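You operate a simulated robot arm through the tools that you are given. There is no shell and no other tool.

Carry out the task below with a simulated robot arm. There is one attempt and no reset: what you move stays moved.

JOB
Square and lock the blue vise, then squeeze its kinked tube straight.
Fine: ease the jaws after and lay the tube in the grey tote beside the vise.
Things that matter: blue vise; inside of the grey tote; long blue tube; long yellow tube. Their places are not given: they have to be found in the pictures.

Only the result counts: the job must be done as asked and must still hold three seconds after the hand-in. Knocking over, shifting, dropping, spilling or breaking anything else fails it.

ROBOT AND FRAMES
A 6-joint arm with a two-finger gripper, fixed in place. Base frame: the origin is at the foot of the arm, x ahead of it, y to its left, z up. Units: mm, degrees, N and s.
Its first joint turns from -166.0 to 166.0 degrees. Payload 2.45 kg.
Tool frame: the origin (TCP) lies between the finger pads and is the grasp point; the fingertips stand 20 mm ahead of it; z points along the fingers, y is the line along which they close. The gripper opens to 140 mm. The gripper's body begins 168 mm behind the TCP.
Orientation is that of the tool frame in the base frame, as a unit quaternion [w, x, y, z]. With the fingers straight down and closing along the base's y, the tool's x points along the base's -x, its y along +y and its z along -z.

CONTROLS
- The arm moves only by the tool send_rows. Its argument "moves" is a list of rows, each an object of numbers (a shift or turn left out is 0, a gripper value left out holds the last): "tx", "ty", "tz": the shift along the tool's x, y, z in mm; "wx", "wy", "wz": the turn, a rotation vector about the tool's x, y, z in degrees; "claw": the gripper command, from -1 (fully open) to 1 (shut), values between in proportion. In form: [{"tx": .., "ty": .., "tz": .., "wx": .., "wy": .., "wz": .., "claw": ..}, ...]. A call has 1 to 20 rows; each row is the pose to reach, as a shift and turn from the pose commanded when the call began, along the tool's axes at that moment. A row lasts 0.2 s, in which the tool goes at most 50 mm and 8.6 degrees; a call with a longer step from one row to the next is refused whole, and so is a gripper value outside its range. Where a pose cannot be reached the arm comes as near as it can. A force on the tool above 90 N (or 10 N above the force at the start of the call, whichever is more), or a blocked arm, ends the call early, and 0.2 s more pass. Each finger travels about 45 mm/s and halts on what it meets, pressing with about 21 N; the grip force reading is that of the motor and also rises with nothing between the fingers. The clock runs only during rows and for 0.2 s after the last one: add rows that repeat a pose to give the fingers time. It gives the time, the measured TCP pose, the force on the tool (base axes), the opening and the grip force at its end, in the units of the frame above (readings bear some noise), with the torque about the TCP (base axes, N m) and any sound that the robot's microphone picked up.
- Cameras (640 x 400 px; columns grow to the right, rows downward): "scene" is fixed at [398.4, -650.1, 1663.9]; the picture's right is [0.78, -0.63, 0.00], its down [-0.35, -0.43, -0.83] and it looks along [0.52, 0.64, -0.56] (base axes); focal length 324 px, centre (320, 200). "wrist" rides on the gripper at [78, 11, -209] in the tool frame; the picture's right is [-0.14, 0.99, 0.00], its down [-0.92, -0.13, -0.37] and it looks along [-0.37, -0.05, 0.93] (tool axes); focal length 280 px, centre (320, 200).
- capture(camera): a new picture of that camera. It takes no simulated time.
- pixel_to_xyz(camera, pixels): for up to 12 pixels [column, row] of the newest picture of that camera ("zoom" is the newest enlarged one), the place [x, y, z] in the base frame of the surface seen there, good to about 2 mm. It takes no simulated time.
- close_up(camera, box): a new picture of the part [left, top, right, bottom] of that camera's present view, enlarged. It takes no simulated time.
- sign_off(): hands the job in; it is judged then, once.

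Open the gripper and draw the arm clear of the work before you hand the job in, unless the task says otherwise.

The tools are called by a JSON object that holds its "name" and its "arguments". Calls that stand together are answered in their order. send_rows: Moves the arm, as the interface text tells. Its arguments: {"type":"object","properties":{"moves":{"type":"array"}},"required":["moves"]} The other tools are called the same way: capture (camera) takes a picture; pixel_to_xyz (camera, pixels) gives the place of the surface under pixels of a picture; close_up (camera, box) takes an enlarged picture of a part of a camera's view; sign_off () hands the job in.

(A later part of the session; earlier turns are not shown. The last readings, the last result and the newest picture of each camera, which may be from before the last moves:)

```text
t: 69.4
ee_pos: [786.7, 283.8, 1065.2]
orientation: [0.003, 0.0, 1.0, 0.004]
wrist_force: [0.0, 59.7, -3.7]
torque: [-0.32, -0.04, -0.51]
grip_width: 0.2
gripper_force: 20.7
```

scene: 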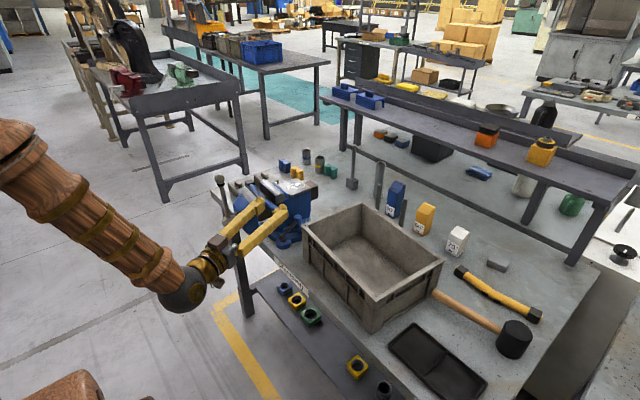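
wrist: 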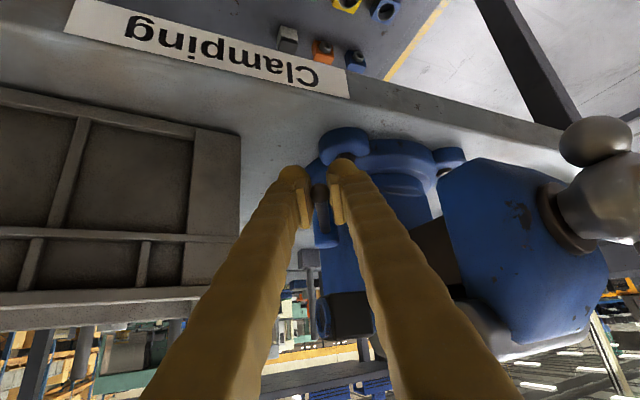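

Even 92 N at the jaw does not turn it, so it is truly locked at this lever angle. I'll retreat and push the lever's ball back (+x) from the front side with the closed fingers at (808,22), a region clear of tube cap and tote.

{"name": "send_rows", "arguments": {"moves": [{"ty": 10}, {"ty": 25}, {"ty": 25, "tz": -45}, {"ty": 25, "tz": -90}, {"ty": 25, "tz": -135}, {"ty": 25, "tz": -180}, {"ty": 25, "tz": -225}, {"ty": -15, "tx": -3, "tz": -225}, {"ty": -60, "tx": -6, "tz": -225}, {"ty": -105, "tx": -10, "tz": -225}, {"ty": -150, "tx": -14, "tz": -225}, {"ty": -195, "tx": -18, "tz": -225}, {"ty": -235, "tx": -20, "tz": -225}, {"ty": -262, "tx": -21, "tz": -225}, {"ty": -262, "tx": -21, "tz": -225}]}}

{"name": "capture", "arguments": {"camera": "wrist"}}

{"name": "close_up", "arguments": {"camera": "scene", "box": [245, 195, 325, 250]}}

{"name": "pixel_to_xyz", "arguments": {"camera": "zoom", "pixels": [[367, 330], [372, 305], [385, 255], [395, 225], [403, 200], [413, 155], [290, 160], [255, 170], [330, 165], [290, 95]]}}

```text
t: 72.6
ee_pos: [805.8, 18.0, 1288.9]
orientation: [0.004, 0.0, 1.0, 0.004]
wrist_force: [0.2, 0.3, -0.6]
torque: [-0.03, -0.01, 0.04]
grip_width: 0.2
gripper_force: 20.7
```

```text
taken
```

wrist: 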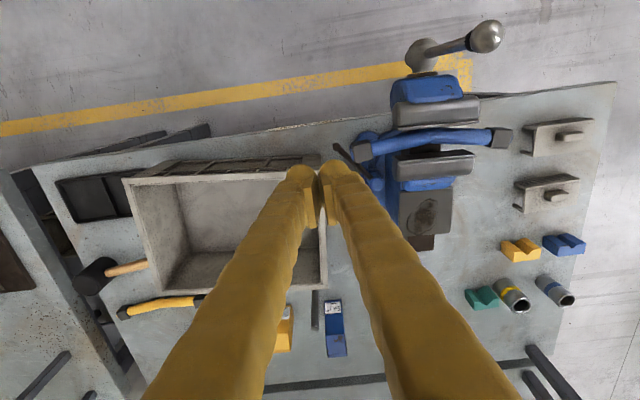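

```text
7.27 times, centred on (285, 222) of scene
```

zoom: 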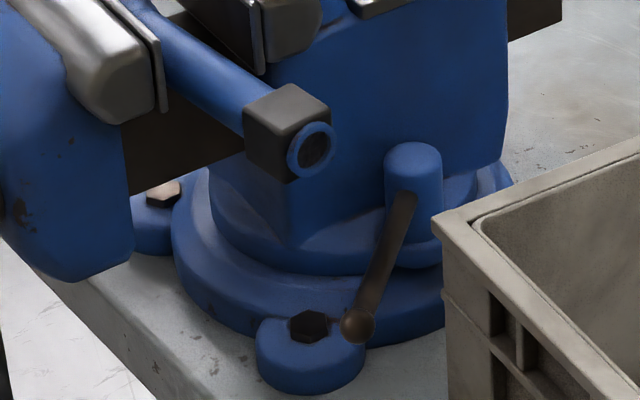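

```text
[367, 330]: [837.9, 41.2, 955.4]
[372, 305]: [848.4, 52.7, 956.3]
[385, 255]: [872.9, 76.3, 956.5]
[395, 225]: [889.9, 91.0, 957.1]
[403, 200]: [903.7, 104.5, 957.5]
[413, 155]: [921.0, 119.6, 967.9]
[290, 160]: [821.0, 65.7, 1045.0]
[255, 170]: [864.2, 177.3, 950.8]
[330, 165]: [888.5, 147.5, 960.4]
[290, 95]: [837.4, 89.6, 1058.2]
```

Lever now at −137° (rel −134), ball at (841,46). Descend in front of it at (806,23) and push +x by about 15–20 mm past contact.

{"name": "send_rows", "arguments": {"moves": [{"ty": 5, "tz": 45}, {"ty": 5, "tz": 90}, {"ty": 5, "tz": 135}, {"ty": 5, "tz": 180}, {"ty": 5, "tz": 225}, {"ty": 5, "tz": 270}, {"ty": 5, "tz": 305}, {"ty": 5, "tz": 332}, {"ty": 5, "tz": 332}, {"ty": 5, "tz": 332, "tx": -6}, {"ty": 5, "tz": 332, "tx": -11}, {"ty": 5, "tz": 332, "tx": -16}, {"ty": 5, "tz": 332, "tx": -20}, {"ty": 5, "tz": 332, "tx": -20}]}}

{"name": "capture", "arguments": {"camera": "wrist"}}

{"name": "close_up", "arguments": {"camera": "wrist", "box": [240, 60, 400, 240]}}

{"name": "pixel_to_xyz", "arguments": {"camera": "zoom", "pixels": [[320, 230], [350, 240], [370, 245], [400, 260]]}}

{"name": "close_up", "arguments": {"camera": "scene", "box": [245, 170, 315, 215]}}

{"name": "pixel_to_xyz", "arguments": {"camera": "zoom", "pixels": [[150, 140], [170, 170], [230, 220], [260, 240], [280, 270], [145, 175], [430, 280], [480, 260], [530, 240], [580, 220]]}}

```text
t: 75.6
ee_pos: [827.6, 23.6, 956.5]
orientation: [0.003, 0.001, 1.0, 0.003]
wrist_force: [-0.2, -0.5, -0.1]
torque: [0.04, 0.02, -0.01]
grip_width: 0.0
gripper_force: 21.3
```

```text
taken
```

wrist: 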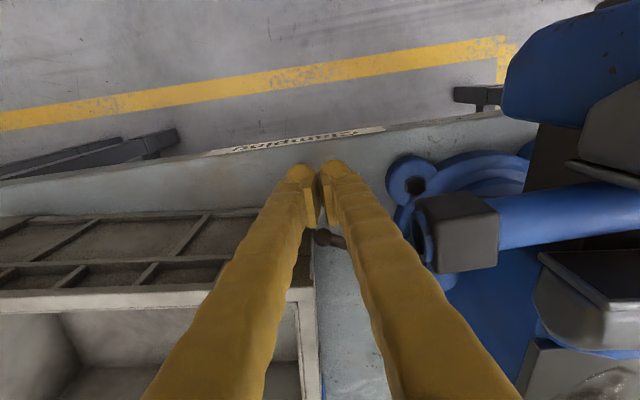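

```text
2.22 times, centred on (320, 150) of wrist
```

zoom: 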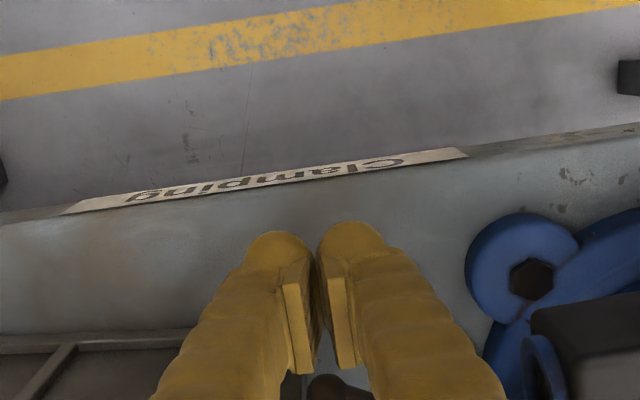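

```text
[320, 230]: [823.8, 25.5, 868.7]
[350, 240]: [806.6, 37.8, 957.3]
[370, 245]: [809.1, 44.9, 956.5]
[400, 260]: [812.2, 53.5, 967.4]
```

```text
8.89 times, centred on (280, 192) of scene
```

zoom: 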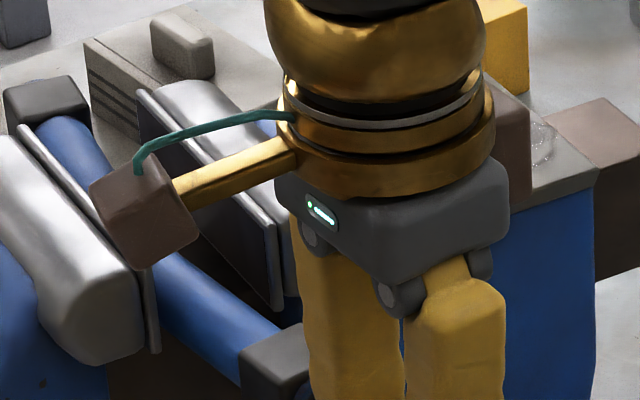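

```text
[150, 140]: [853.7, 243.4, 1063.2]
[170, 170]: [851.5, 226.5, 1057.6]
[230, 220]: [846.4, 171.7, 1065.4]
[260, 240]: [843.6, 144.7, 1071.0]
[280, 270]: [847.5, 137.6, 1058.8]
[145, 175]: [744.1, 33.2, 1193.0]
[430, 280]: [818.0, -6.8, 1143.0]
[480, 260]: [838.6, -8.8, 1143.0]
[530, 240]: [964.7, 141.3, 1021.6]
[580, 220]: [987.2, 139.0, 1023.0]
```

The body now reads about −5.8°, which is unexpected. I back off, lift and look carefully at lever, tote and body before going on.

{"name": "send_rows", "arguments": {"moves": [{"tx": 12}, {"tx": 20, "tz": -40}, {"tx": 20, "tz": -85}, {"tx": 20, "tz": -130}, {"tx": 20, "tz": -175}, {"tx": 20, "tz": -220}, {"tx": 20, "tz": -265}, {"tx": 20, "tz": -310}, {"tx": 60, "ty": -20, "tz": -330}, {"tx": 105, "ty": -40, "tz": -330}, {"tx": 150, "ty": -60, "tz": -330}, {"tx": 150, "ty": -60, "tz": -330}]}}

{"name": "close_up", "arguments": {"camera": "scene", "box": [225, 165, 325, 250]}}

{"name": "close_up", "arguments": {"camera": "scene", "box": [245, 170, 315, 215]}}

{"name": "pixel_to_xyz", "arguments": {"camera": "zoom", "pixels": [[150, 140], [170, 170], [230, 220], [255, 240], [275, 270], [145, 175], [430, 280], [480, 260], [530, 240], [580, 220]]}}

{"name": "close_up", "arguments": {"camera": "scene", "box": [245, 195, 325, 250]}}

```text
t: 78.2
ee_pos: [673.0, -36.0, 1286.0]
orientation: [0.003, 0.001, 1.0, 0.004]
wrist_force: [0.0, 0.3, 0.8]
torque: [0.02, 0.03, 0.02]
grip_width: 0.0
gripper_force: 21.1
```

```text
4.71 times, centred on (275, 208) of scene
```

zoom: 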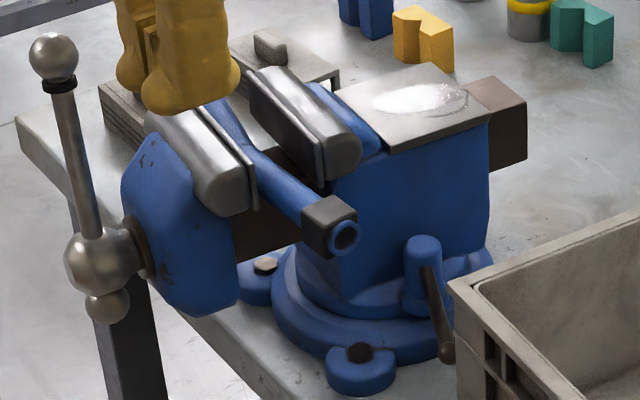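

```text
8.89 times, centred on (280, 192) of scene
```

zoom: 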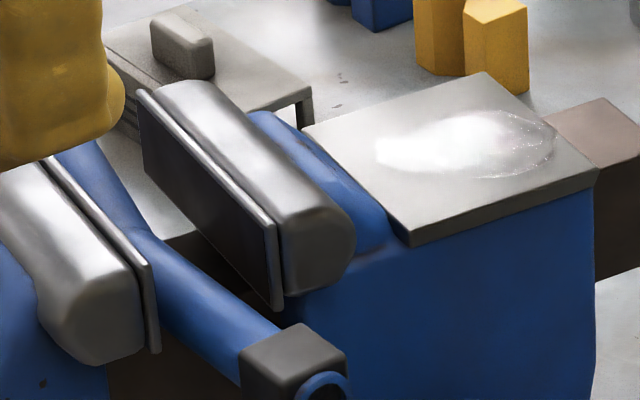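

```text
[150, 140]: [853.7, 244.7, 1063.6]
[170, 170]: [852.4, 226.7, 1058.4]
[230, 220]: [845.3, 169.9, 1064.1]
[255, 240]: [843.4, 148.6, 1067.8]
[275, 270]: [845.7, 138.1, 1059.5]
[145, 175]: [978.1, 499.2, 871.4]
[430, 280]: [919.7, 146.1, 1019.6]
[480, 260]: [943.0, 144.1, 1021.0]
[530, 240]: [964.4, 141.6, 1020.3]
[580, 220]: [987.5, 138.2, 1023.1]
```

```text
7.27 times, centred on (285, 222) of scene
```

zoom: 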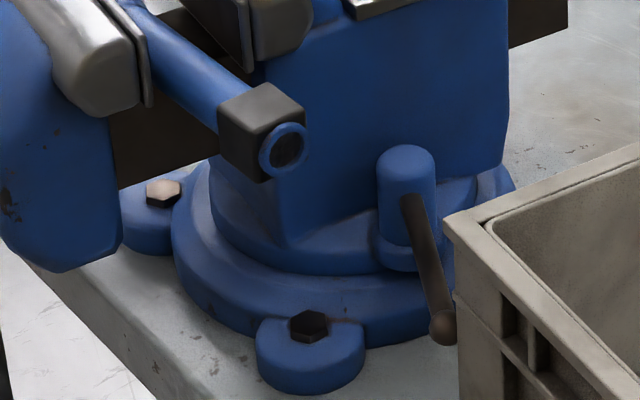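

The lever has swung farther than the push and its ball seems to have nudged the tote. I measure the tote corner and lever now.

{"name": "pixel_to_xyz", "arguments": {"camera": "zoom", "pixels": [[449, 226], [455, 260], [490, 220], [456, 310], [443, 328], [430, 290], [420, 250], [410, 210], [405, 160]]}}

{"name": "capture", "arguments": {"camera": "scene"}}

{"name": "pixel_to_xyz", "arguments": {"camera": "scene", "pixels": [[306, 222], [362, 207], [440, 263], [370, 314], [380, 240], [398, 248]]}}

{"name": "capture", "arguments": {"camera": "wrist"}}

```text
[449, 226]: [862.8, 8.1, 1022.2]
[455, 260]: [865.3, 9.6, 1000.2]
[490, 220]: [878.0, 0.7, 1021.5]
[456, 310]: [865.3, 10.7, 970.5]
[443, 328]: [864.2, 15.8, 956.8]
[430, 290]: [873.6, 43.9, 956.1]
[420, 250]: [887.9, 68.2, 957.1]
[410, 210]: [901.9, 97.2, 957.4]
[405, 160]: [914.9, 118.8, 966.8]
```

```text
taken
```

scene: 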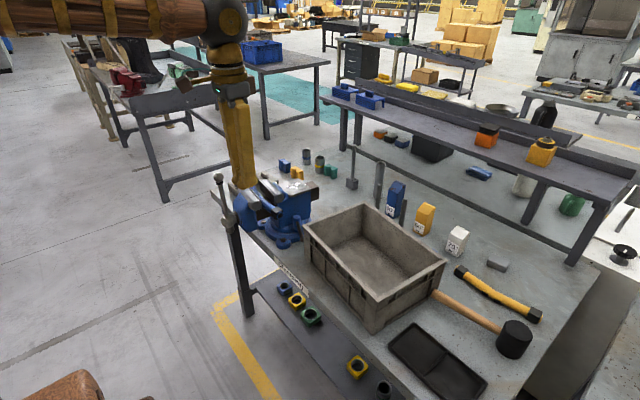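

```text
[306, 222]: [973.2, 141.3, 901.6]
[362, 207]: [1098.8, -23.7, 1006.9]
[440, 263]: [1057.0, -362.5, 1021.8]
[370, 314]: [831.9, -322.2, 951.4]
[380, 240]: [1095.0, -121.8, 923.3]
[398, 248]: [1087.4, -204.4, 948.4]
```

```text
taken
```

wrist: 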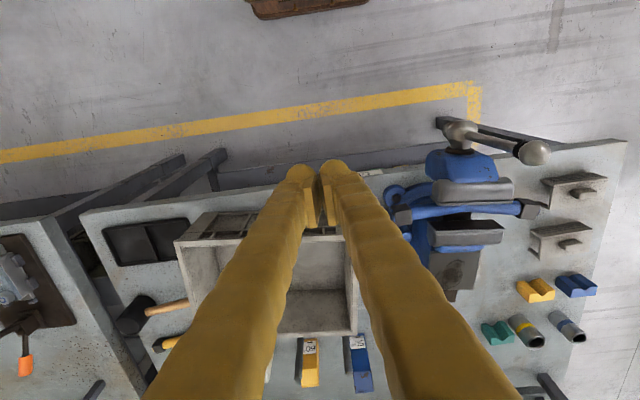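

The tote shifted about 5–8 mm when the freed lever swung against it; I will return it later if possible. The lever is now at −118° and the body at −5.8°. I first swing the lever slowly clear again from between it and the tote, descending at (933,57).

{"name": "send_rows", "arguments": {"moves": [{"tx": -40, "ty": 14}, {"tx": -80, "ty": 28}, {"tx": -120, "ty": 42}, {"tx": -160, "ty": 56}, {"tx": -200, "ty": 70}, {"tx": -235, "ty": 84}, {"tx": -260, "ty": 93}, {"tx": -260, "ty": 93, "tz": 45}, {"tx": -260, "ty": 93, "tz": 90}, {"tx": -260, "ty": 93, "tz": 135}, {"tx": -260, "ty": 93, "tz": 175}, {"tx": -260, "ty": 93, "tz": 175}]}}

{"name": "capture", "arguments": {"camera": "wrist"}}

{"name": "close_up", "arguments": {"camera": "wrist", "box": [240, 50, 420, 230]}}

{"name": "pixel_to_xyz", "arguments": {"camera": "wrist", "pixels": [[278, 110], [270, 130], [275, 150], [270, 180], [265, 270], [180, 120], [60, 130], [20, 130]]}}

```text
t: 80.8
ee_pos: [936.5, 56.3, 1112.9]
orientation: [0.001, 0.0, 1.0, 0.004]
wrist_force: [-0.9, -0.3, -0.3]
torque: [0.01, 0.0, -0.01]
grip_width: 0.0
gripper_force: 20.8
```

```text
taken
```

wrist: 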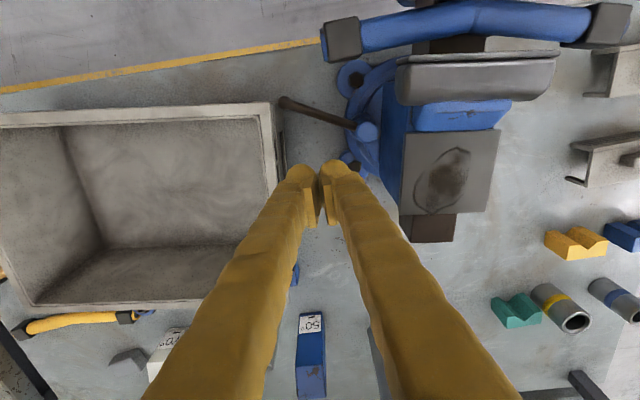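

```text
2.22 times, centred on (330, 140) of wrist
```

zoom: 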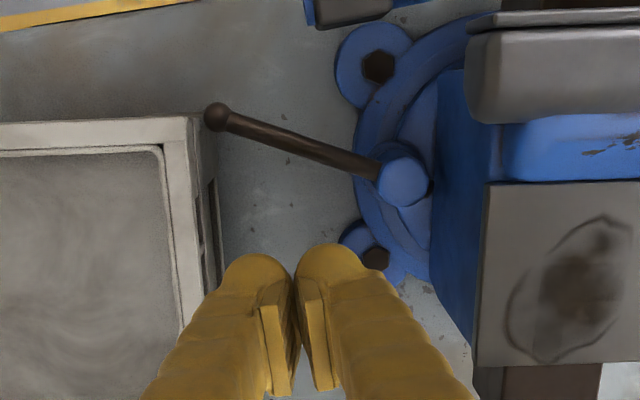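

```text
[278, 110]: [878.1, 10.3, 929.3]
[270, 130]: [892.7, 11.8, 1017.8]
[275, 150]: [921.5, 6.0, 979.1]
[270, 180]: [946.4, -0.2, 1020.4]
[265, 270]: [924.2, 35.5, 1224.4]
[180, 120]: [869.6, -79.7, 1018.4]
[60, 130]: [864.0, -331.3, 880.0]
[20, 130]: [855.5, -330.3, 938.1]
```

Tote rim now at y≈10–12 (was 15): about a 5 mm shift. I descend beside the lever and push very slowly −x by about 24 mm.

{"name": "send_rows", "arguments": {"moves": [{"tz": 40}, {"tz": 80}, {"tz": 120}, {"tz": 156}, {"tz": 156}, {"tz": 156, "tx": 3}, {"tz": 156, "tx": 6}, {"tz": 156, "tx": 9}, {"tz": 156, "tx": 12}, {"tz": 156, "tx": 15}, {"tz": 156, "tx": 17}, {"tz": 156, "tx": 19}, {"tz": 156, "tx": 21}, {"tz": 156, "tx": 23}, {"tz": 156, "tx": 23}]}}

{"name": "capture", "arguments": {"camera": "wrist"}}

{"name": "close_up", "arguments": {"camera": "wrist", "box": [220, 40, 440, 240]}}

{"name": "pixel_to_xyz", "arguments": {"camera": "wrist", "pixels": [[345, 132], [330, 120], [315, 110], [300, 100]]}}

{"name": "close_up", "arguments": {"camera": "scene", "box": [245, 170, 315, 215]}}

{"name": "pixel_to_xyz", "arguments": {"camera": "zoom", "pixels": [[150, 140], [170, 170], [200, 195], [230, 220], [255, 240], [275, 270], [550, 235], [580, 220]]}}

```text
t: 84.0
ee_pos: [913.6, 57.9, 956.8]
orientation: [0.003, 0.001, 1.0, 0.003]
wrist_force: [4.4, -1.1, -0.7]
torque: [-0.01, -0.08, -0.12]
grip_width: 0.0
gripper_force: 21.0
```

```text
taken
```

wrist: 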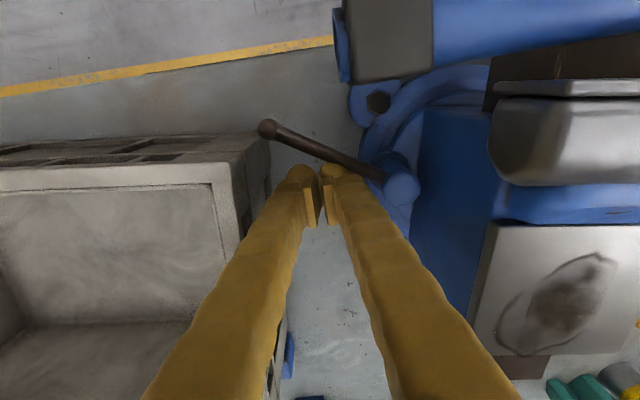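

```text
2.00 times, centred on (330, 140) of wrist
```

zoom: 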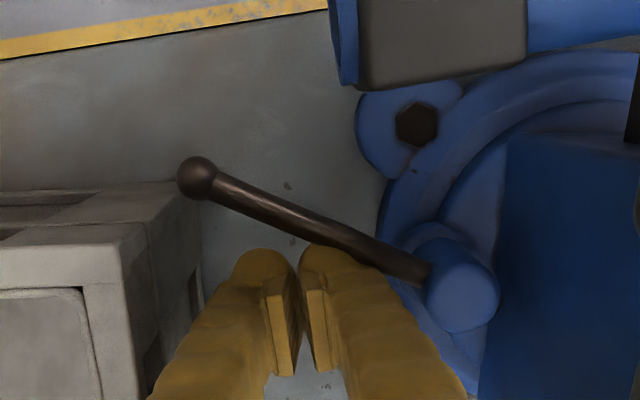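

```text
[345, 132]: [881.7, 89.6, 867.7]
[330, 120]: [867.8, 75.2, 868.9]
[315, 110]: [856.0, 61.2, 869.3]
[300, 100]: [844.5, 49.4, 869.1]
```

```text
8.89 times, centred on (280, 192) of scene
```

zoom: 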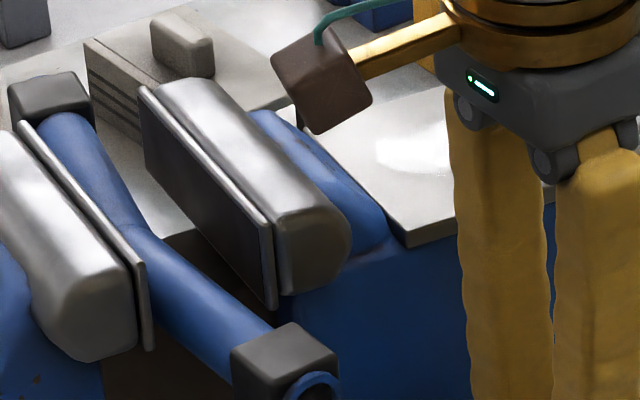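

```text
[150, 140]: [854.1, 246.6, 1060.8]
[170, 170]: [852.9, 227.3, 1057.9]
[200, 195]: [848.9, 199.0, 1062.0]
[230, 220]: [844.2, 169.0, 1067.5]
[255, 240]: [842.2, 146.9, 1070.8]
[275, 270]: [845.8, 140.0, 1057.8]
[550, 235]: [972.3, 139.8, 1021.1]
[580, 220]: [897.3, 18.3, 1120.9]
```

Body drifts about −1° per such push (now −6.8°). I measure the lever angle precisely now.

{"name": "close_up", "arguments": {"camera": "wrist", "box": [220, 40, 440, 240]}}

{"name": "pixel_to_xyz", "arguments": {"camera": "zoom", "pixels": [[197, 178], [240, 198], [280, 217], [340, 240], [400, 265], [465, 290], [150, 260], [185, 250]]}}

```text
2.00 times, centred on (330, 140) of wrist
```

zoom: 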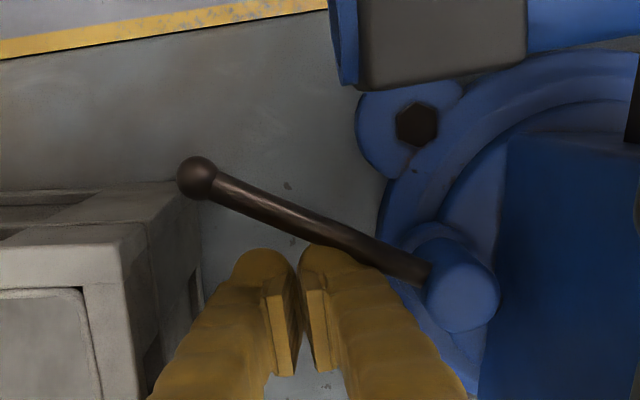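

```text
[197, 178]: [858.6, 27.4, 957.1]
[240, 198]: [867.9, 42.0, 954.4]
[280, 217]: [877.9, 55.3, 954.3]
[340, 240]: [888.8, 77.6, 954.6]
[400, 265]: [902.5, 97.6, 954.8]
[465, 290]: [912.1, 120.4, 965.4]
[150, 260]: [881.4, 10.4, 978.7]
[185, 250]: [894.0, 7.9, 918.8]
```

Lever is at −122° absolute, only 3° farther relative to the body: pushing close to the post mostly drags the body. I'll turn the closed fingers 90° so they fit nearer the ball (larger lever arm). Back off, lift and turn.

{"name": "send_rows", "arguments": {"moves": [{"tx": -10}, {"tx": -15, "tz": -40}, {"tx": -15, "tz": -80}, {"tx": -15, "tz": -120}, {"tx": -15, "tz": -160}, {"tx": -15, "tz": -170, "wz": 8}, {"tx": -15, "tz": -170, "wz": 16}, {"tx": -15, "tz": -170, "wz": 24}, {"tx": -15, "tz": -170, "wz": 32}, {"tx": -15, "tz": -170, "wz": 40}, {"tx": -15, "tz": -170, "wz": 48}, {"tx": -15, "tz": -170, "wz": 56}, {"tx": -15, "tz": -170, "wz": 64}, {"tx": -15, "tz": -170, "wz": 72}, {"tx": -10, "ty": -10, "tz": -170, "wz": 80}, {"tx": -6, "ty": -21, "tz": -170, "wz": 88}, {"tx": -6, "ty": -21, "tz": -170, "wz": 90}, {"tx": -6, "ty": -21, "tz": -170, "wz": 90}]}}

{"name": "capture", "arguments": {"camera": "wrist"}}

{"name": "close_up", "arguments": {"camera": "scene", "box": [235, 165, 335, 250]}}

```text
t: 87.8
ee_pos: [919.4, 34.4, 1126.6]
orientation: [0.0, 0.708, 0.706, 0.004]
wrist_force: [0.4, 0.0, -0.7]
torque: [0.0, -0.01, -0.02]
grip_width: 0.0
gripper_force: 21.5
```

```text
taken
```

wrist: 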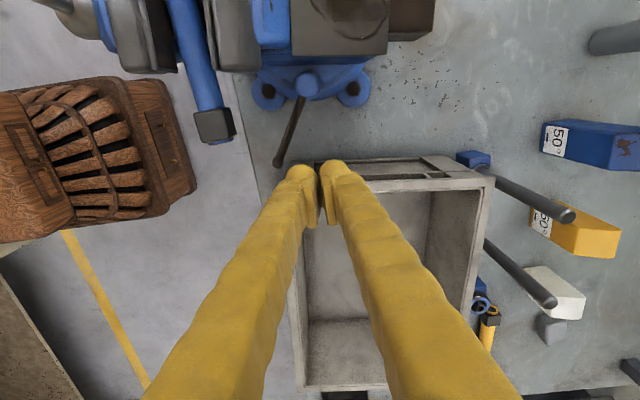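

```text
4.71 times, centred on (285, 208) of scene
```

zoom: 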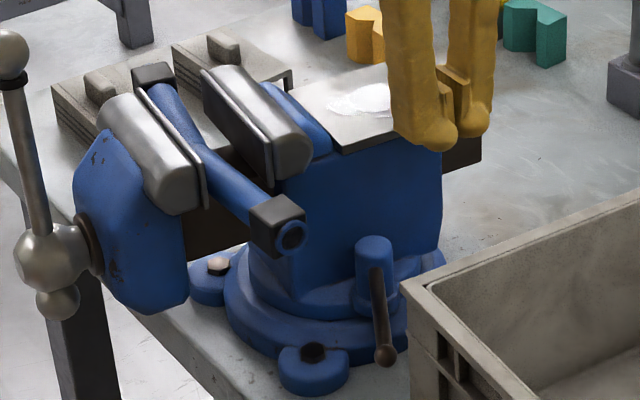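

Oriented with a narrow side toward the tote. Descend at (919,37) and push −x slowly to about x=899.

{"name": "send_rows", "arguments": {"moves": [{"tx": 3, "tz": 40}, {"tx": 3, "tz": 80}, {"tx": 3, "tz": 120}, {"tx": 3, "tz": 150}, {"tx": 3, "tz": 169}, {"tx": 3, "tz": 169}, {"tx": 3, "tz": 169, "ty": -4}, {"tx": 3, "tz": 169, "ty": -7}, {"tx": 3, "tz": 169, "ty": -10}, {"tx": 3, "tz": 169, "ty": -12}, {"tx": 3, "tz": 169, "ty": -14}, {"tx": 3, "tz": 169, "ty": -16}, {"tx": 3, "tz": 169, "ty": -18}, {"tx": 3, "tz": 169, "ty": -20}, {"tx": 3, "tz": 169, "ty": -20}]}}

{"name": "close_up", "arguments": {"camera": "wrist", "box": [220, 40, 440, 240]}}

{"name": "close_up", "arguments": {"camera": "scene", "box": [235, 165, 335, 250]}}

{"name": "pixel_to_xyz", "arguments": {"camera": "zoom", "pixels": [[215, 100], [225, 110], [240, 130], [255, 140], [265, 155], [383, 356], [380, 320], [376, 285], [374, 245], [405, 290], [420, 300]]}}

```text
t: 91.0
ee_pos: [899.9, 40.5, 957.2]
orientation: [0.0, 0.708, 0.706, 0.004]
wrist_force: [1.2, -0.3, 1.3]
torque: [-0.02, 0.02, -0.04]
grip_width: 0.2
gripper_force: 21.1
```

```text
2.00 times, centred on (330, 140) of wrist
```

zoom: 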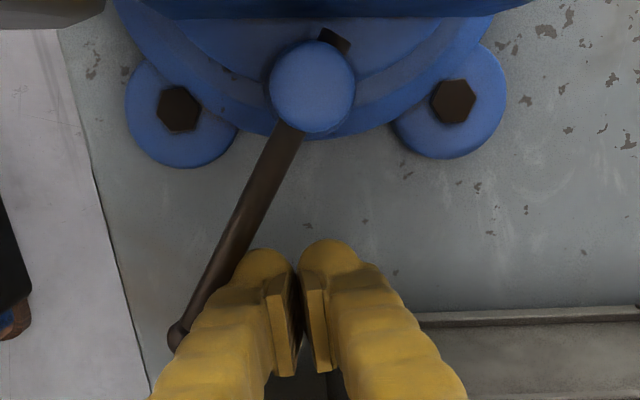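

```text
4.71 times, centred on (285, 208) of scene
```

zoom: 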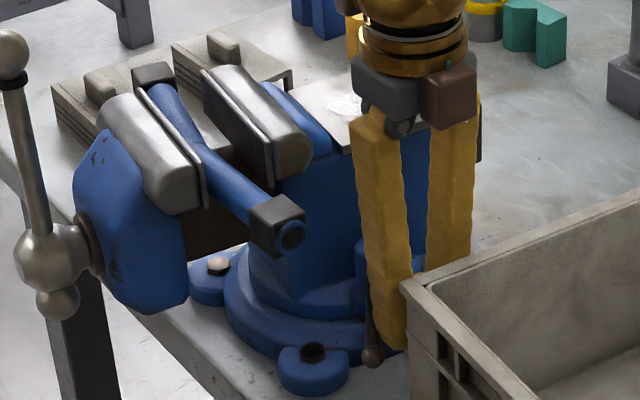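

```text
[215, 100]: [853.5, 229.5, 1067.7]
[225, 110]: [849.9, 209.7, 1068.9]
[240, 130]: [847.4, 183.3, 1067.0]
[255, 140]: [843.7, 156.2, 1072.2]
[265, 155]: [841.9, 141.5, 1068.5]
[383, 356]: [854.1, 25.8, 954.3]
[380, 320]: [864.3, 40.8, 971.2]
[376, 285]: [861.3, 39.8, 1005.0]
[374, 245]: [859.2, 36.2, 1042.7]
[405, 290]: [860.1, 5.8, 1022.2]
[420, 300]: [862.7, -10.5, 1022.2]
```

Body unchanged this time: pushing near the ball moves only the lever. I push about 8 mm more to gain clearance.

{"name": "send_rows", "arguments": {"moves": [{"ty": -2}, {"ty": -4}, {"ty": -6}, {"ty": -8}, {"ty": -8}]}}

{"name": "capture", "arguments": {"camera": "wrist"}}

{"name": "close_up", "arguments": {"camera": "wrist", "box": [220, 40, 440, 240]}}

{"name": "pixel_to_xyz", "arguments": {"camera": "zoom", "pixels": [[285, 150], [260, 190], [240, 220], [215, 262], [190, 300], [312, 90], [180, 108], [453, 100]]}}

{"name": "close_up", "arguments": {"camera": "scene", "box": [235, 165, 335, 250]}}

{"name": "pixel_to_xyz", "arguments": {"camera": "zoom", "pixels": [[215, 100], [225, 110], [240, 130], [255, 140], [265, 155], [372, 358], [405, 290], [420, 300]]}}

```text
t: 92.2
ee_pos: [892.4, 39.0, 957.7]
orientation: [-0.001, 0.707, 0.707, 0.004]
wrist_force: [0.6, 0.2, -0.7]
torque: [-0.02, -0.02, 0.01]
grip_width: 0.2
gripper_force: 20.6
```

```text
taken
```

wrist: 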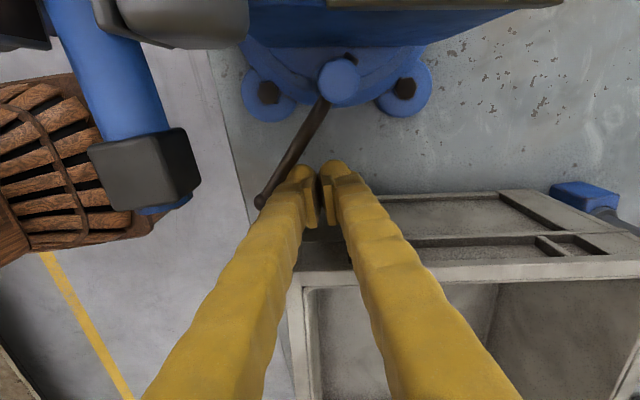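

```text
2.00 times, centred on (330, 140) of wrist
```

zoom: 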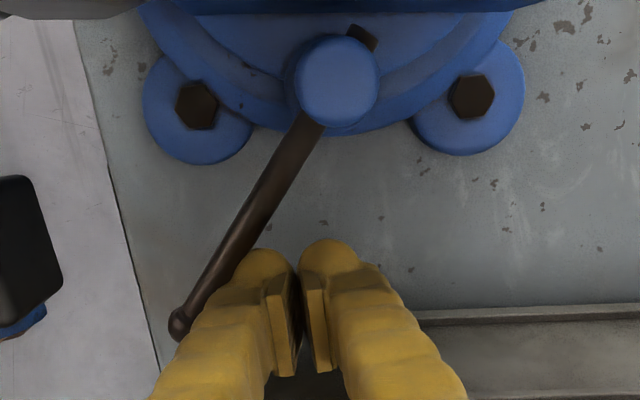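

```text
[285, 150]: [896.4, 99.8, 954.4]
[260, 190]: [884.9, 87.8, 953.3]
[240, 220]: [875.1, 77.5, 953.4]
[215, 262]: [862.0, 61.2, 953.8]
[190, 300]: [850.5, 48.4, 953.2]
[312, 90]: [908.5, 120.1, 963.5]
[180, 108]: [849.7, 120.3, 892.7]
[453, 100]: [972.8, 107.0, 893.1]
```

```text
4.71 times, centred on (285, 208) of scene
```

zoom: 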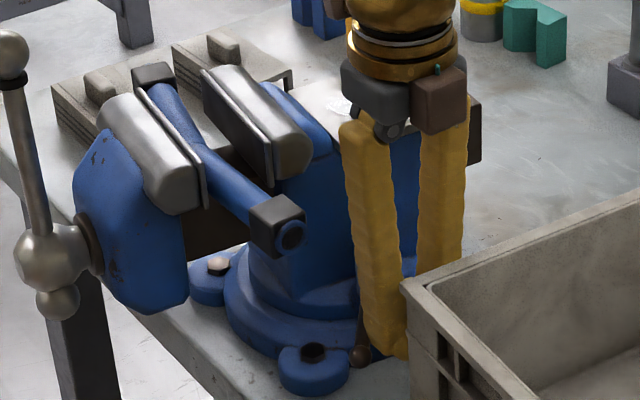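

```text
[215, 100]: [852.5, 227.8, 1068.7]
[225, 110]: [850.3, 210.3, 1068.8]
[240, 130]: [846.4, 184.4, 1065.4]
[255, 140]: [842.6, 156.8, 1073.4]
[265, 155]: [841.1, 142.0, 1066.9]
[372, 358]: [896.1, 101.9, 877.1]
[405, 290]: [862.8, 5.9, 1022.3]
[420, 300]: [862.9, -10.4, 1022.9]
```

Lever is at −132° (rel ≈ −124.5°) with the body unchanged. Now back off, lift, and travel to the +y jaw end while turning back to the standard yaw.

{"name": "send_rows", "arguments": {"moves": [{"ty": 8}, {"ty": 12, "tz": -40}, {"ty": 12, "tz": -85}, {"ty": 12, "tz": -130}, {"ty": 12, "tz": -175}, {"ty": 12, "tz": -220}, {"ty": 12, "tz": -265}, {"ty": 12, "tz": -310}, {"ty": 12, "tz": -333}, {"tx": 26, "ty": 2, "tz": -333, "wz": -8}, {"tx": 52, "ty": -7, "tz": -333, "wz": -16}, {"tx": 78, "ty": -16, "tz": -333, "wz": -24}, {"tx": 104, "ty": -26, "tz": -333, "wz": -32}, {"tx": 130, "ty": -35, "tz": -333, "wz": -40}, {"tx": 156, "ty": -45, "tz": -333, "wz": -48}, {"tx": 182, "ty": -54, "tz": -333, "wz": -56}, {"tx": 208, "ty": -64, "tz": -333, "wz": -64}, {"tx": 234, "ty": -73, "tz": -333, "wz": -72}, {"tx": 260, "ty": -83, "tz": -333, "wz": -80}, {"tx": 286, "ty": -92, "tz": -333, "wz": -83}]}}

{"name": "send_rows", "arguments": {"moves": [{"tz": 45}, {"tz": 90}, {"tz": 135}, {"tz": 180}, {"tz": 223}, {"tz": 223}, {"tz": 223, "ty": -5}, {"tz": 223, "ty": -10}, {"tz": 223, "ty": -15}, {"tz": 223, "ty": -20}, {"tz": 223, "ty": -24}, {"tz": 223, "ty": -24}]}}

{"name": "close_up", "arguments": {"camera": "scene", "box": [235, 165, 335, 250]}}

{"name": "pixel_to_xyz", "arguments": {"camera": "zoom", "pixels": [[215, 100], [225, 110], [240, 130], [255, 140], [265, 155], [365, 355], [405, 290], [380, 180], [410, 170], [430, 163]]}}

```text
t: 96.4
ee_pos: [799.6, 323.1, 1292.6]
orientation: [0.002, 0.061, 0.998, 0.004]
wrist_force: [-0.2, 0.3, 0.4]
torque: [-0.02, -0.01, 0.04]
grip_width: 0.0
gripper_force: 20.7
```

```text
t: 99.0
ee_pos: [797.8, 301.6, 1068.6]
orientation: [0.003, 0.062, 0.998, 0.004]
wrist_force: [-0.1, -0.2, -0.1]
torque: [0.02, 0.01, 0.02]
grip_width: 0.0
gripper_force: 21.6
```

```text
4.71 times, centred on (285, 208) of scene
```

zoom: 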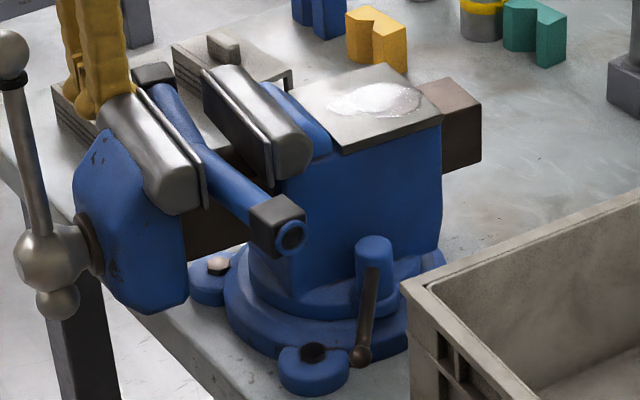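

```text
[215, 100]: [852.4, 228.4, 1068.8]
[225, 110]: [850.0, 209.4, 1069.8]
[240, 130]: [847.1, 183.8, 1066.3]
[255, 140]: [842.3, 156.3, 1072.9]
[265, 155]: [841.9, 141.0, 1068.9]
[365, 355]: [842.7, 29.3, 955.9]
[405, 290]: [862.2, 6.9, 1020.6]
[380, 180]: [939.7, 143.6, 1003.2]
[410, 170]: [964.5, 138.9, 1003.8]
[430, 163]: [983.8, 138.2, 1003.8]
```

Body at −7°, fingers parallel to the jaw end. I push along the arc slowly to (785,278.5), where the jaw end should be when square.

{"name": "send_rows", "arguments": {"moves": [{"tx": 1.2, "ty": -3, "wz": -0.8}, {"tx": 2.4, "ty": -6, "wz": -1.6}, {"tx": 3.6, "ty": -9, "wz": -2.4}, {"tx": 4.8, "ty": -12, "wz": -3.2}, {"tx": 6, "ty": -15, "wz": -4}, {"tx": 7.2, "ty": -18, "wz": -4.8}, {"tx": 8.4, "ty": -21, "wz": -5.8}, {"tx": 9.3, "ty": -23, "wz": -6.5}, {"tx": 9.8, "ty": -24.5, "wz": -7}, {"tx": 9.8, "ty": -24.5, "wz": -7}]}}

{"name": "close_up", "arguments": {"camera": "scene", "box": [245, 170, 315, 215]}}

{"name": "pixel_to_xyz", "arguments": {"camera": "zoom", "pixels": [[150, 140], [170, 170], [200, 185], [230, 220], [260, 240], [280, 270], [145, 175], [430, 280], [480, 260], [530, 240], [580, 220]]}}

```text
t: 101.2
ee_pos: [784.0, 276.5, 1069.2]
orientation: [0.002, 0.001, 1.0, 0.004]
wrist_force: [0.2, 0.6, 0.5]
torque: [-0.03, -0.01, -0.02]
grip_width: 0.0
gripper_force: 21.0
```

```text
8.89 times, centred on (280, 192) of scene
```

zoom: 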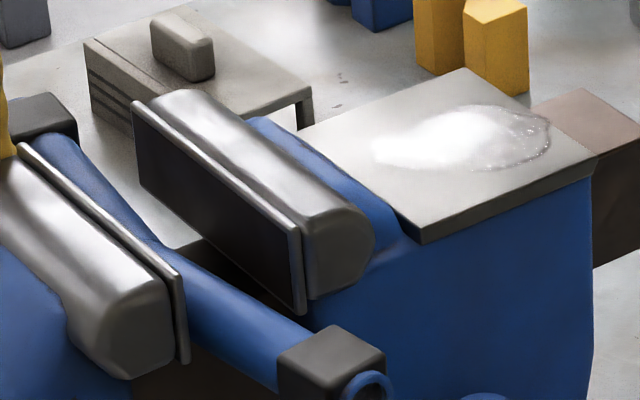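

```text
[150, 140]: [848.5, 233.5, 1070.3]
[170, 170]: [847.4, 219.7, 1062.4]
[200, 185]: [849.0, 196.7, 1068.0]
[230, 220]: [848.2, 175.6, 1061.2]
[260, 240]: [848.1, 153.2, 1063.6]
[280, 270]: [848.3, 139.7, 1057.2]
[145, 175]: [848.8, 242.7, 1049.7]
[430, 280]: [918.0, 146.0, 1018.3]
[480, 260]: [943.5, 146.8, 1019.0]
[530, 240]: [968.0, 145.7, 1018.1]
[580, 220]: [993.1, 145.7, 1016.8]
```

Square again (faces x 847.4–849.0; side y 145.7–146.8). I retreat, lift, and return with the fingers turned 90° to lock the lever from beside the tote.

{"name": "send_rows", "arguments": {"moves": [{"ty": 8}, {"ty": 22}, {"ty": 25, "tz": -40}, {"ty": 25, "tz": -85}, {"ty": 25, "tz": -130}, {"ty": 25, "tz": -175}, {"ty": 25, "tz": -220}, {"ty": 0, "tx": -12, "tz": -220, "wz": 8}, {"ty": -26, "tx": -25, "tz": -220, "wz": 16}, {"ty": -52, "tx": -37, "tz": -220, "wz": 24}, {"ty": -78, "tx": -50, "tz": -220, "wz": 32}, {"ty": -104, "tx": -62, "tz": -220, "wz": 40}, {"ty": -130, "tx": -75, "tz": -220, "wz": 48}, {"ty": -156, "tx": -88, "tz": -220, "wz": 56}, {"ty": -182, "tx": -100, "tz": -220, "wz": 64}, {"ty": -208, "tx": -113, "tz": -220, "wz": 72}, {"ty": -230, "tx": -125, "tz": -220, "wz": 80}, {"ty": -240, "tx": -136, "tz": -220, "wz": 88}, {"ty": -240, "tx": -136, "tz": -190, "wz": 90}, {"ty": -240, "tx": -136, "tz": -150, "wz": 90}]}}

{"name": "close_up", "arguments": {"camera": "scene", "box": [235, 165, 335, 250]}}

{"name": "pixel_to_xyz", "arguments": {"camera": "zoom", "pixels": [[210, 100], [225, 118], [240, 130], [255, 145], [270, 160], [378, 356], [405, 290], [390, 175], [410, 170], [430, 163]]}}

{"name": "capture", "arguments": {"camera": "wrist"}}

```text
t: 105.4
ee_pos: [919.0, 35.0, 1219.0]
orientation: [-0.001, 0.708, 0.706, 0.004]
wrist_force: [-0.1, -0.4, 0.3]
torque: [-0.01, 0.0, -0.02]
grip_width: 0.1
gripper_force: 21.3
```

```text
4.71 times, centred on (285, 208) of scene
```

zoom: 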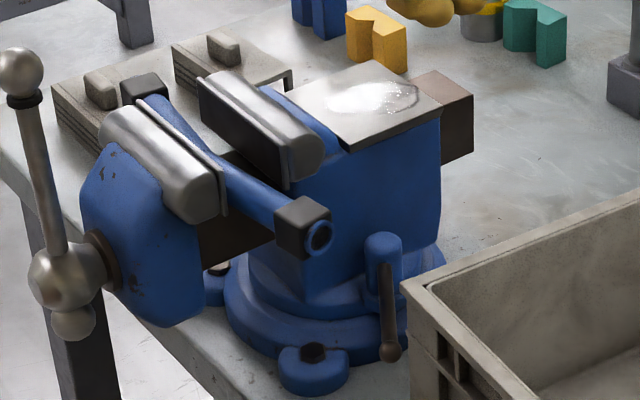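

```text
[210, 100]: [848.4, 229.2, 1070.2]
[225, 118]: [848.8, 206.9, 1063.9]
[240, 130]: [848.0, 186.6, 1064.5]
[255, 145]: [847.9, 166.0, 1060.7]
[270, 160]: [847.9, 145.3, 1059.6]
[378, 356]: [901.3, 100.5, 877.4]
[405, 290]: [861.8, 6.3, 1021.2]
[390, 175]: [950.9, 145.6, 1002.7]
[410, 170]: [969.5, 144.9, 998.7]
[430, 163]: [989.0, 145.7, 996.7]
```

```text
taken
```

wrist: 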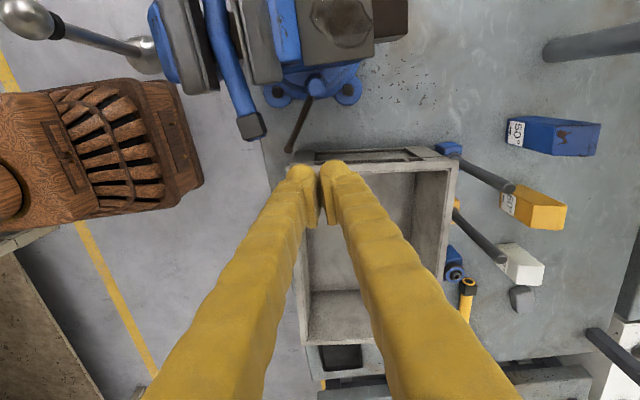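

Still square. I descend at (921,37) and push the lever toward the lock slowly at the large radius, down to x≈888.

{"name": "send_rows", "arguments": {"moves": [{"tx": 2, "ty": 2, "tz": 45}, {"tx": 2, "ty": 2, "tz": 90}, {"tx": 2, "ty": 2, "tz": 135}, {"tx": 2, "ty": 2, "tz": 180}, {"tx": 2, "ty": 2, "tz": 220}, {"tx": 2, "ty": 2, "tz": 250}, {"tx": 2, "ty": 2, "tz": 262}, {"tx": 2, "ty": -2, "tz": 262}, {"tx": 2, "ty": -5, "tz": 262}, {"tx": 2, "ty": -8, "tz": 262}, {"tx": 2, "ty": -11, "tz": 262}, {"tx": 2, "ty": -14, "tz": 262}, {"tx": 2, "ty": -16.5, "tz": 262}, {"tx": 2, "ty": -19, "tz": 262}, {"tx": 2, "ty": -21, "tz": 262}, {"tx": 2, "ty": -23, "tz": 262}, {"tx": 2, "ty": -25, "tz": 262}, {"tx": 2, "ty": -27, "tz": 262}, {"tx": 2, "ty": -29, "tz": 262}, {"tx": 2, "ty": -30.5, "tz": 262}]}}

{"name": "close_up", "arguments": {"camera": "scene", "box": [235, 165, 335, 250]}}

{"name": "pixel_to_xyz", "arguments": {"camera": "zoom", "pixels": [[210, 100], [225, 118], [240, 130], [255, 145], [270, 160], [405, 290], [420, 300]]}}

{"name": "close_up", "arguments": {"camera": "wrist", "box": [220, 40, 440, 240]}}

{"name": "pixel_to_xyz", "arguments": {"camera": "zoom", "pixels": [[310, 130], [290, 155], [265, 190], [240, 222], [215, 255], [330, 80]]}}

```text
t: 109.6
ee_pos: [890.1, 41.1, 954.6]
orientation: [-0.001, 0.707, 0.707, 0.004]
wrist_force: [2.5, -2.4, 1.9]
torque: [0.02, 0.07, -0.01]
grip_width: 0.2
gripper_force: 21.0
```

```text
4.71 times, centred on (285, 208) of scene
```

zoom: 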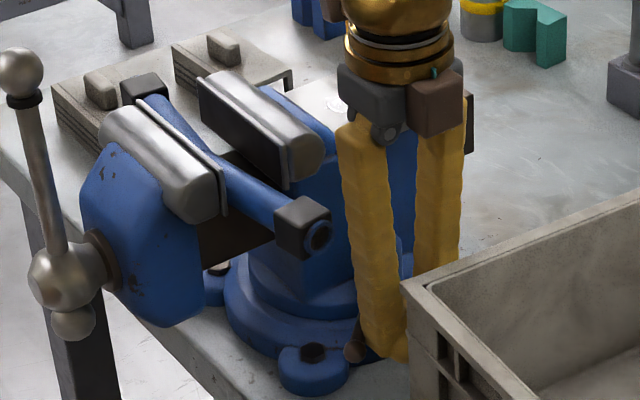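

```text
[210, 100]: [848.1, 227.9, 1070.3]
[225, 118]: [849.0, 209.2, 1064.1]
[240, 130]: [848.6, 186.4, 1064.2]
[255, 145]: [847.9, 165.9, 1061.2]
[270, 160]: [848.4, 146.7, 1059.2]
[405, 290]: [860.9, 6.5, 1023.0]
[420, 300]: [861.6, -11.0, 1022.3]
```

```text
2.00 times, centred on (330, 140) of wrist
```

zoom: 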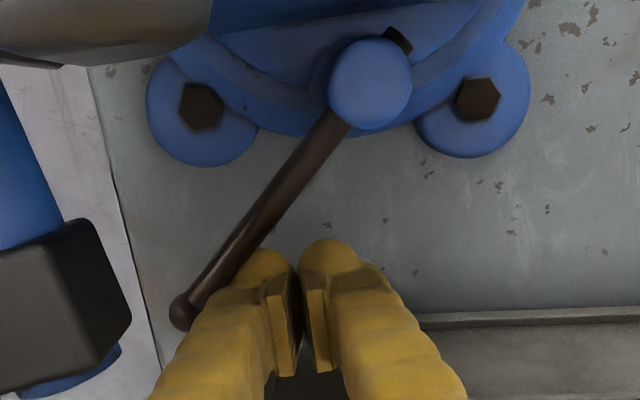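

```text
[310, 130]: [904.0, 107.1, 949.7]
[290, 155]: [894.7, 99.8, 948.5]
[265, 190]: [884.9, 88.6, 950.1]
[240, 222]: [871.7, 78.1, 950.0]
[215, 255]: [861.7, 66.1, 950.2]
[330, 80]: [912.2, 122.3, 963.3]
```

Body still square (848.1–849.0) with lever at about −136°, where it locked before. I continue sliding the fingers +y along with slight −x to turn the lever to about −149°.

{"name": "send_rows", "arguments": {"moves": [{"tx": 3, "ty": -1}, {"tx": 6, "ty": -2}, {"tx": 9, "ty": -3}, {"tx": 12, "ty": -3}, {"tx": 15, "ty": -3}, {"tx": 18, "ty": -3}, {"tx": 20, "ty": -3}, {"tx": 20, "ty": -3}]}}

{"name": "close_up", "arguments": {"camera": "scene", "box": [235, 165, 335, 250]}}

{"name": "pixel_to_xyz", "arguments": {"camera": "zoom", "pixels": [[210, 100], [225, 118], [240, 130], [255, 145], [270, 160], [405, 290], [420, 300]]}}

{"name": "close_up", "arguments": {"camera": "wrist", "box": [220, 40, 440, 240]}}

{"name": "pixel_to_xyz", "arguments": {"camera": "zoom", "pixels": [[310, 130], [290, 155], [265, 190], [240, 222], [215, 255], [330, 80]]}}

```text
t: 111.4
ee_pos: [887.3, 60.7, 955.1]
orientation: [-0.001, 0.707, 0.707, 0.004]
wrist_force: [0.7, -0.6, 0.3]
torque: [-0.02, 0.02, 0.03]
grip_width: 0.0
gripper_force: 21.0
```

```text
4.71 times, centred on (285, 208) of scene
```

zoom: 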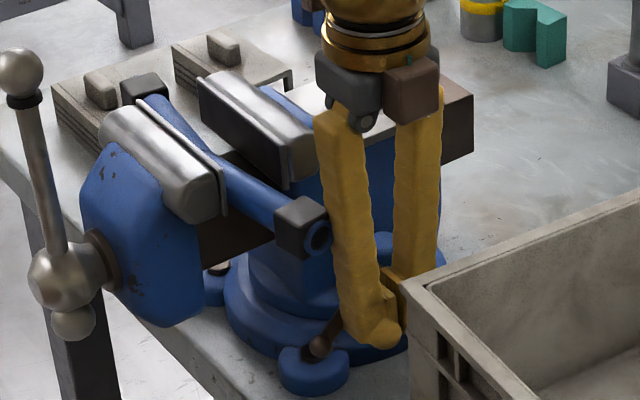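

```text
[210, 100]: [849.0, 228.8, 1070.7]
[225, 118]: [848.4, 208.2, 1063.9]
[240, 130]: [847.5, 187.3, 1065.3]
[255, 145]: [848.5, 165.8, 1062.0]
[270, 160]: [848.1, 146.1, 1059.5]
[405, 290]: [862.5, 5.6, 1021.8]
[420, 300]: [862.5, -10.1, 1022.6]
```

```text
2.00 times, centred on (330, 140) of wrist
```

zoom: 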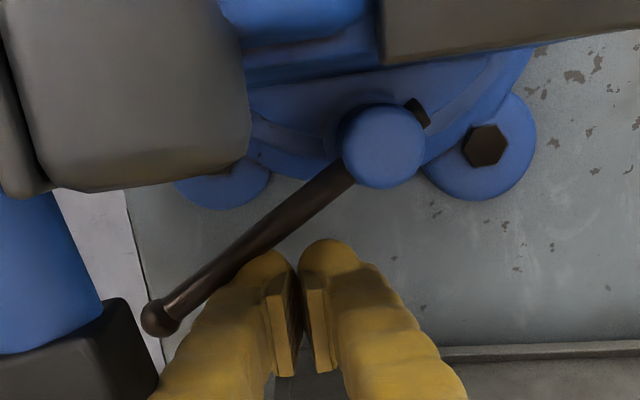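

```text
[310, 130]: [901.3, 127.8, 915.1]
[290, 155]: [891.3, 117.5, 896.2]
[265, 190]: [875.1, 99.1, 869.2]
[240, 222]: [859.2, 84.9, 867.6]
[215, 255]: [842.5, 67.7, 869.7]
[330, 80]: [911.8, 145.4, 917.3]
```

Square holds (848–849). Slightly more: slide +10 in y and −2 in x to bring the lever to about −155°.

{"name": "send_rows", "arguments": {"moves": [{"tx": 3, "ty": -1}, {"tx": 6, "ty": -2}, {"tx": 9, "ty": -2}, {"tx": 11, "ty": -2}, {"tx": 11, "ty": -2}]}}

{"name": "send_rows", "arguments": {"moves": [{"ty": 6}, {"ty": 10, "tz": -40}, {"ty": 10, "tz": -85}, {"ty": 10, "tz": -130}, {"ty": 10, "tz": -175}, {"ty": 10, "tz": -220}, {"ty": 10, "tz": -265}, {"ty": 10, "tz": -310}, {"ty": 10, "tz": -330}, {"ty": -20, "tx": -30, "tz": -330}, {"ty": -60, "tx": -55, "tz": -330}, {"ty": -100, "tx": -80, "tz": -330}, {"ty": -140, "tx": -105, "tz": -330}, {"ty": -180, "tx": -130, "tz": -330}, {"ty": -180, "tx": -130, "tz": -330}]}}

{"name": "close_up", "arguments": {"camera": "scene", "box": [235, 165, 335, 250]}}

{"name": "pixel_to_xyz", "arguments": {"camera": "zoom", "pixels": [[210, 100], [225, 118], [240, 130], [255, 145], [270, 160], [405, 290], [420, 300], [390, 175], [410, 170], [430, 163]]}}

{"name": "close_up", "arguments": {"camera": "scene", "box": [245, 195, 325, 250]}}

```text
t: 112.6
ee_pos: [885.0, 71.5, 956.3]
orientation: [-0.001, 0.708, 0.706, 0.005]
wrist_force: [1.8, -17.2, 0.8]
torque: [-0.1, -0.01, 0.32]
grip_width: 0.0
gripper_force: 20.4
```

```text
t: 115.8
ee_pos: [703.6, -64.3, 1282.4]
orientation: [0.0, 0.707, 0.707, 0.005]
wrist_force: [0.5, 0.0, -0.4]
torque: [0.01, -0.02, -0.03]
grip_width: 0.0
gripper_force: 21.0
```

```text
4.71 times, centred on (285, 208) of scene
```

zoom: 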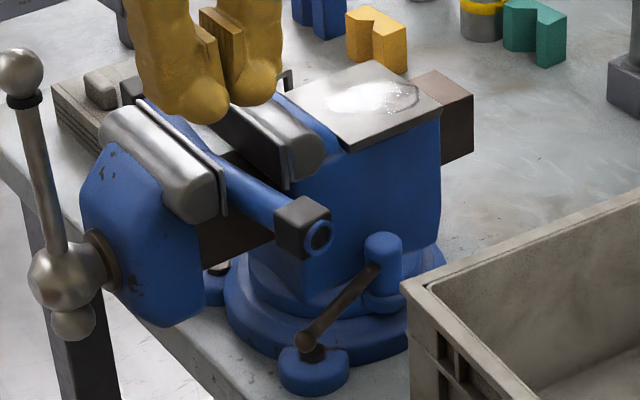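

```text
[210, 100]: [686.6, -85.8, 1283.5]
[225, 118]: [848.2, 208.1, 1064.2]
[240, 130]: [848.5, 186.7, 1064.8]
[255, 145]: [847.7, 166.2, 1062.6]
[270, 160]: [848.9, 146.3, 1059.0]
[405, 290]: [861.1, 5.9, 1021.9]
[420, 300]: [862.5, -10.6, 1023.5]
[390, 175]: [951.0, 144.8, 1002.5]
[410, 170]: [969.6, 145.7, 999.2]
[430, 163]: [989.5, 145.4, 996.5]
```

```text
7.27 times, centred on (285, 222) of scene
```

zoom: 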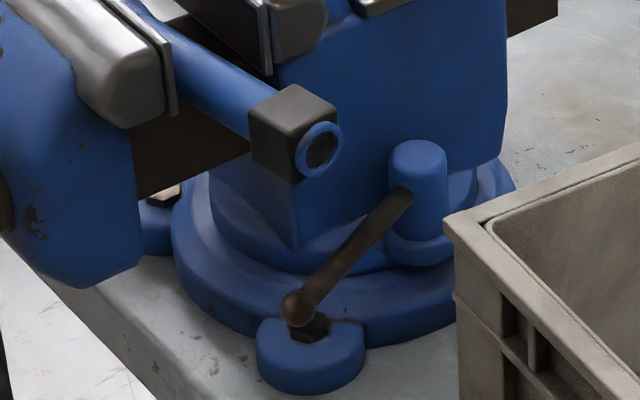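

The last bit met 17 N of resistance: the lever seems to have reached its stop. I check the lever angle.

{"name": "pixel_to_xyz", "arguments": {"camera": "zoom", "pixels": [[298, 308], [330, 275], [350, 252], [370, 230], [395, 205], [418, 155]]}}

{"name": "close_up", "arguments": {"camera": "scene", "box": [200, 160, 280, 260]}}

{"name": "close_up", "arguments": {"camera": "scene", "box": [235, 165, 295, 210]}}

```text
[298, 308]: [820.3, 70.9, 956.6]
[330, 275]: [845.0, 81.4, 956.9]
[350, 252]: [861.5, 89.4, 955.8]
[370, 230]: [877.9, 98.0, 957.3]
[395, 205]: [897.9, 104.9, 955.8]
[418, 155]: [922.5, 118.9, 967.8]
```

```text
4.00 times, centred on (240, 210) of scene
```

zoom: 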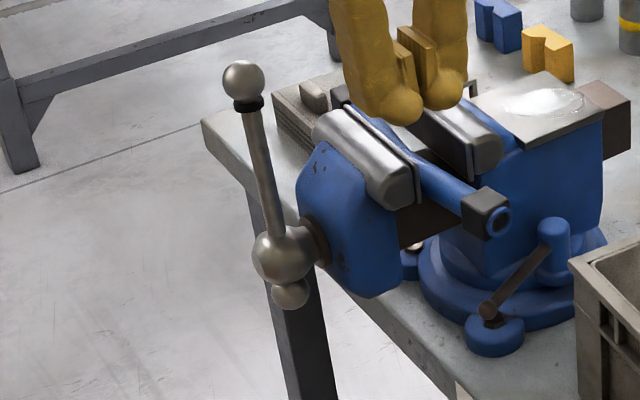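

```text
8.89 times, centred on (265, 188) of scene
```

zoom: 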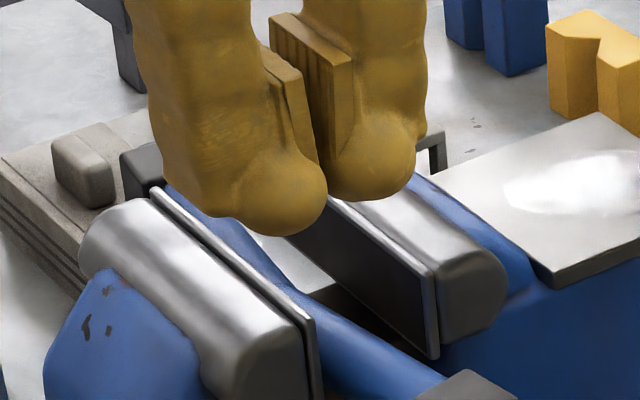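

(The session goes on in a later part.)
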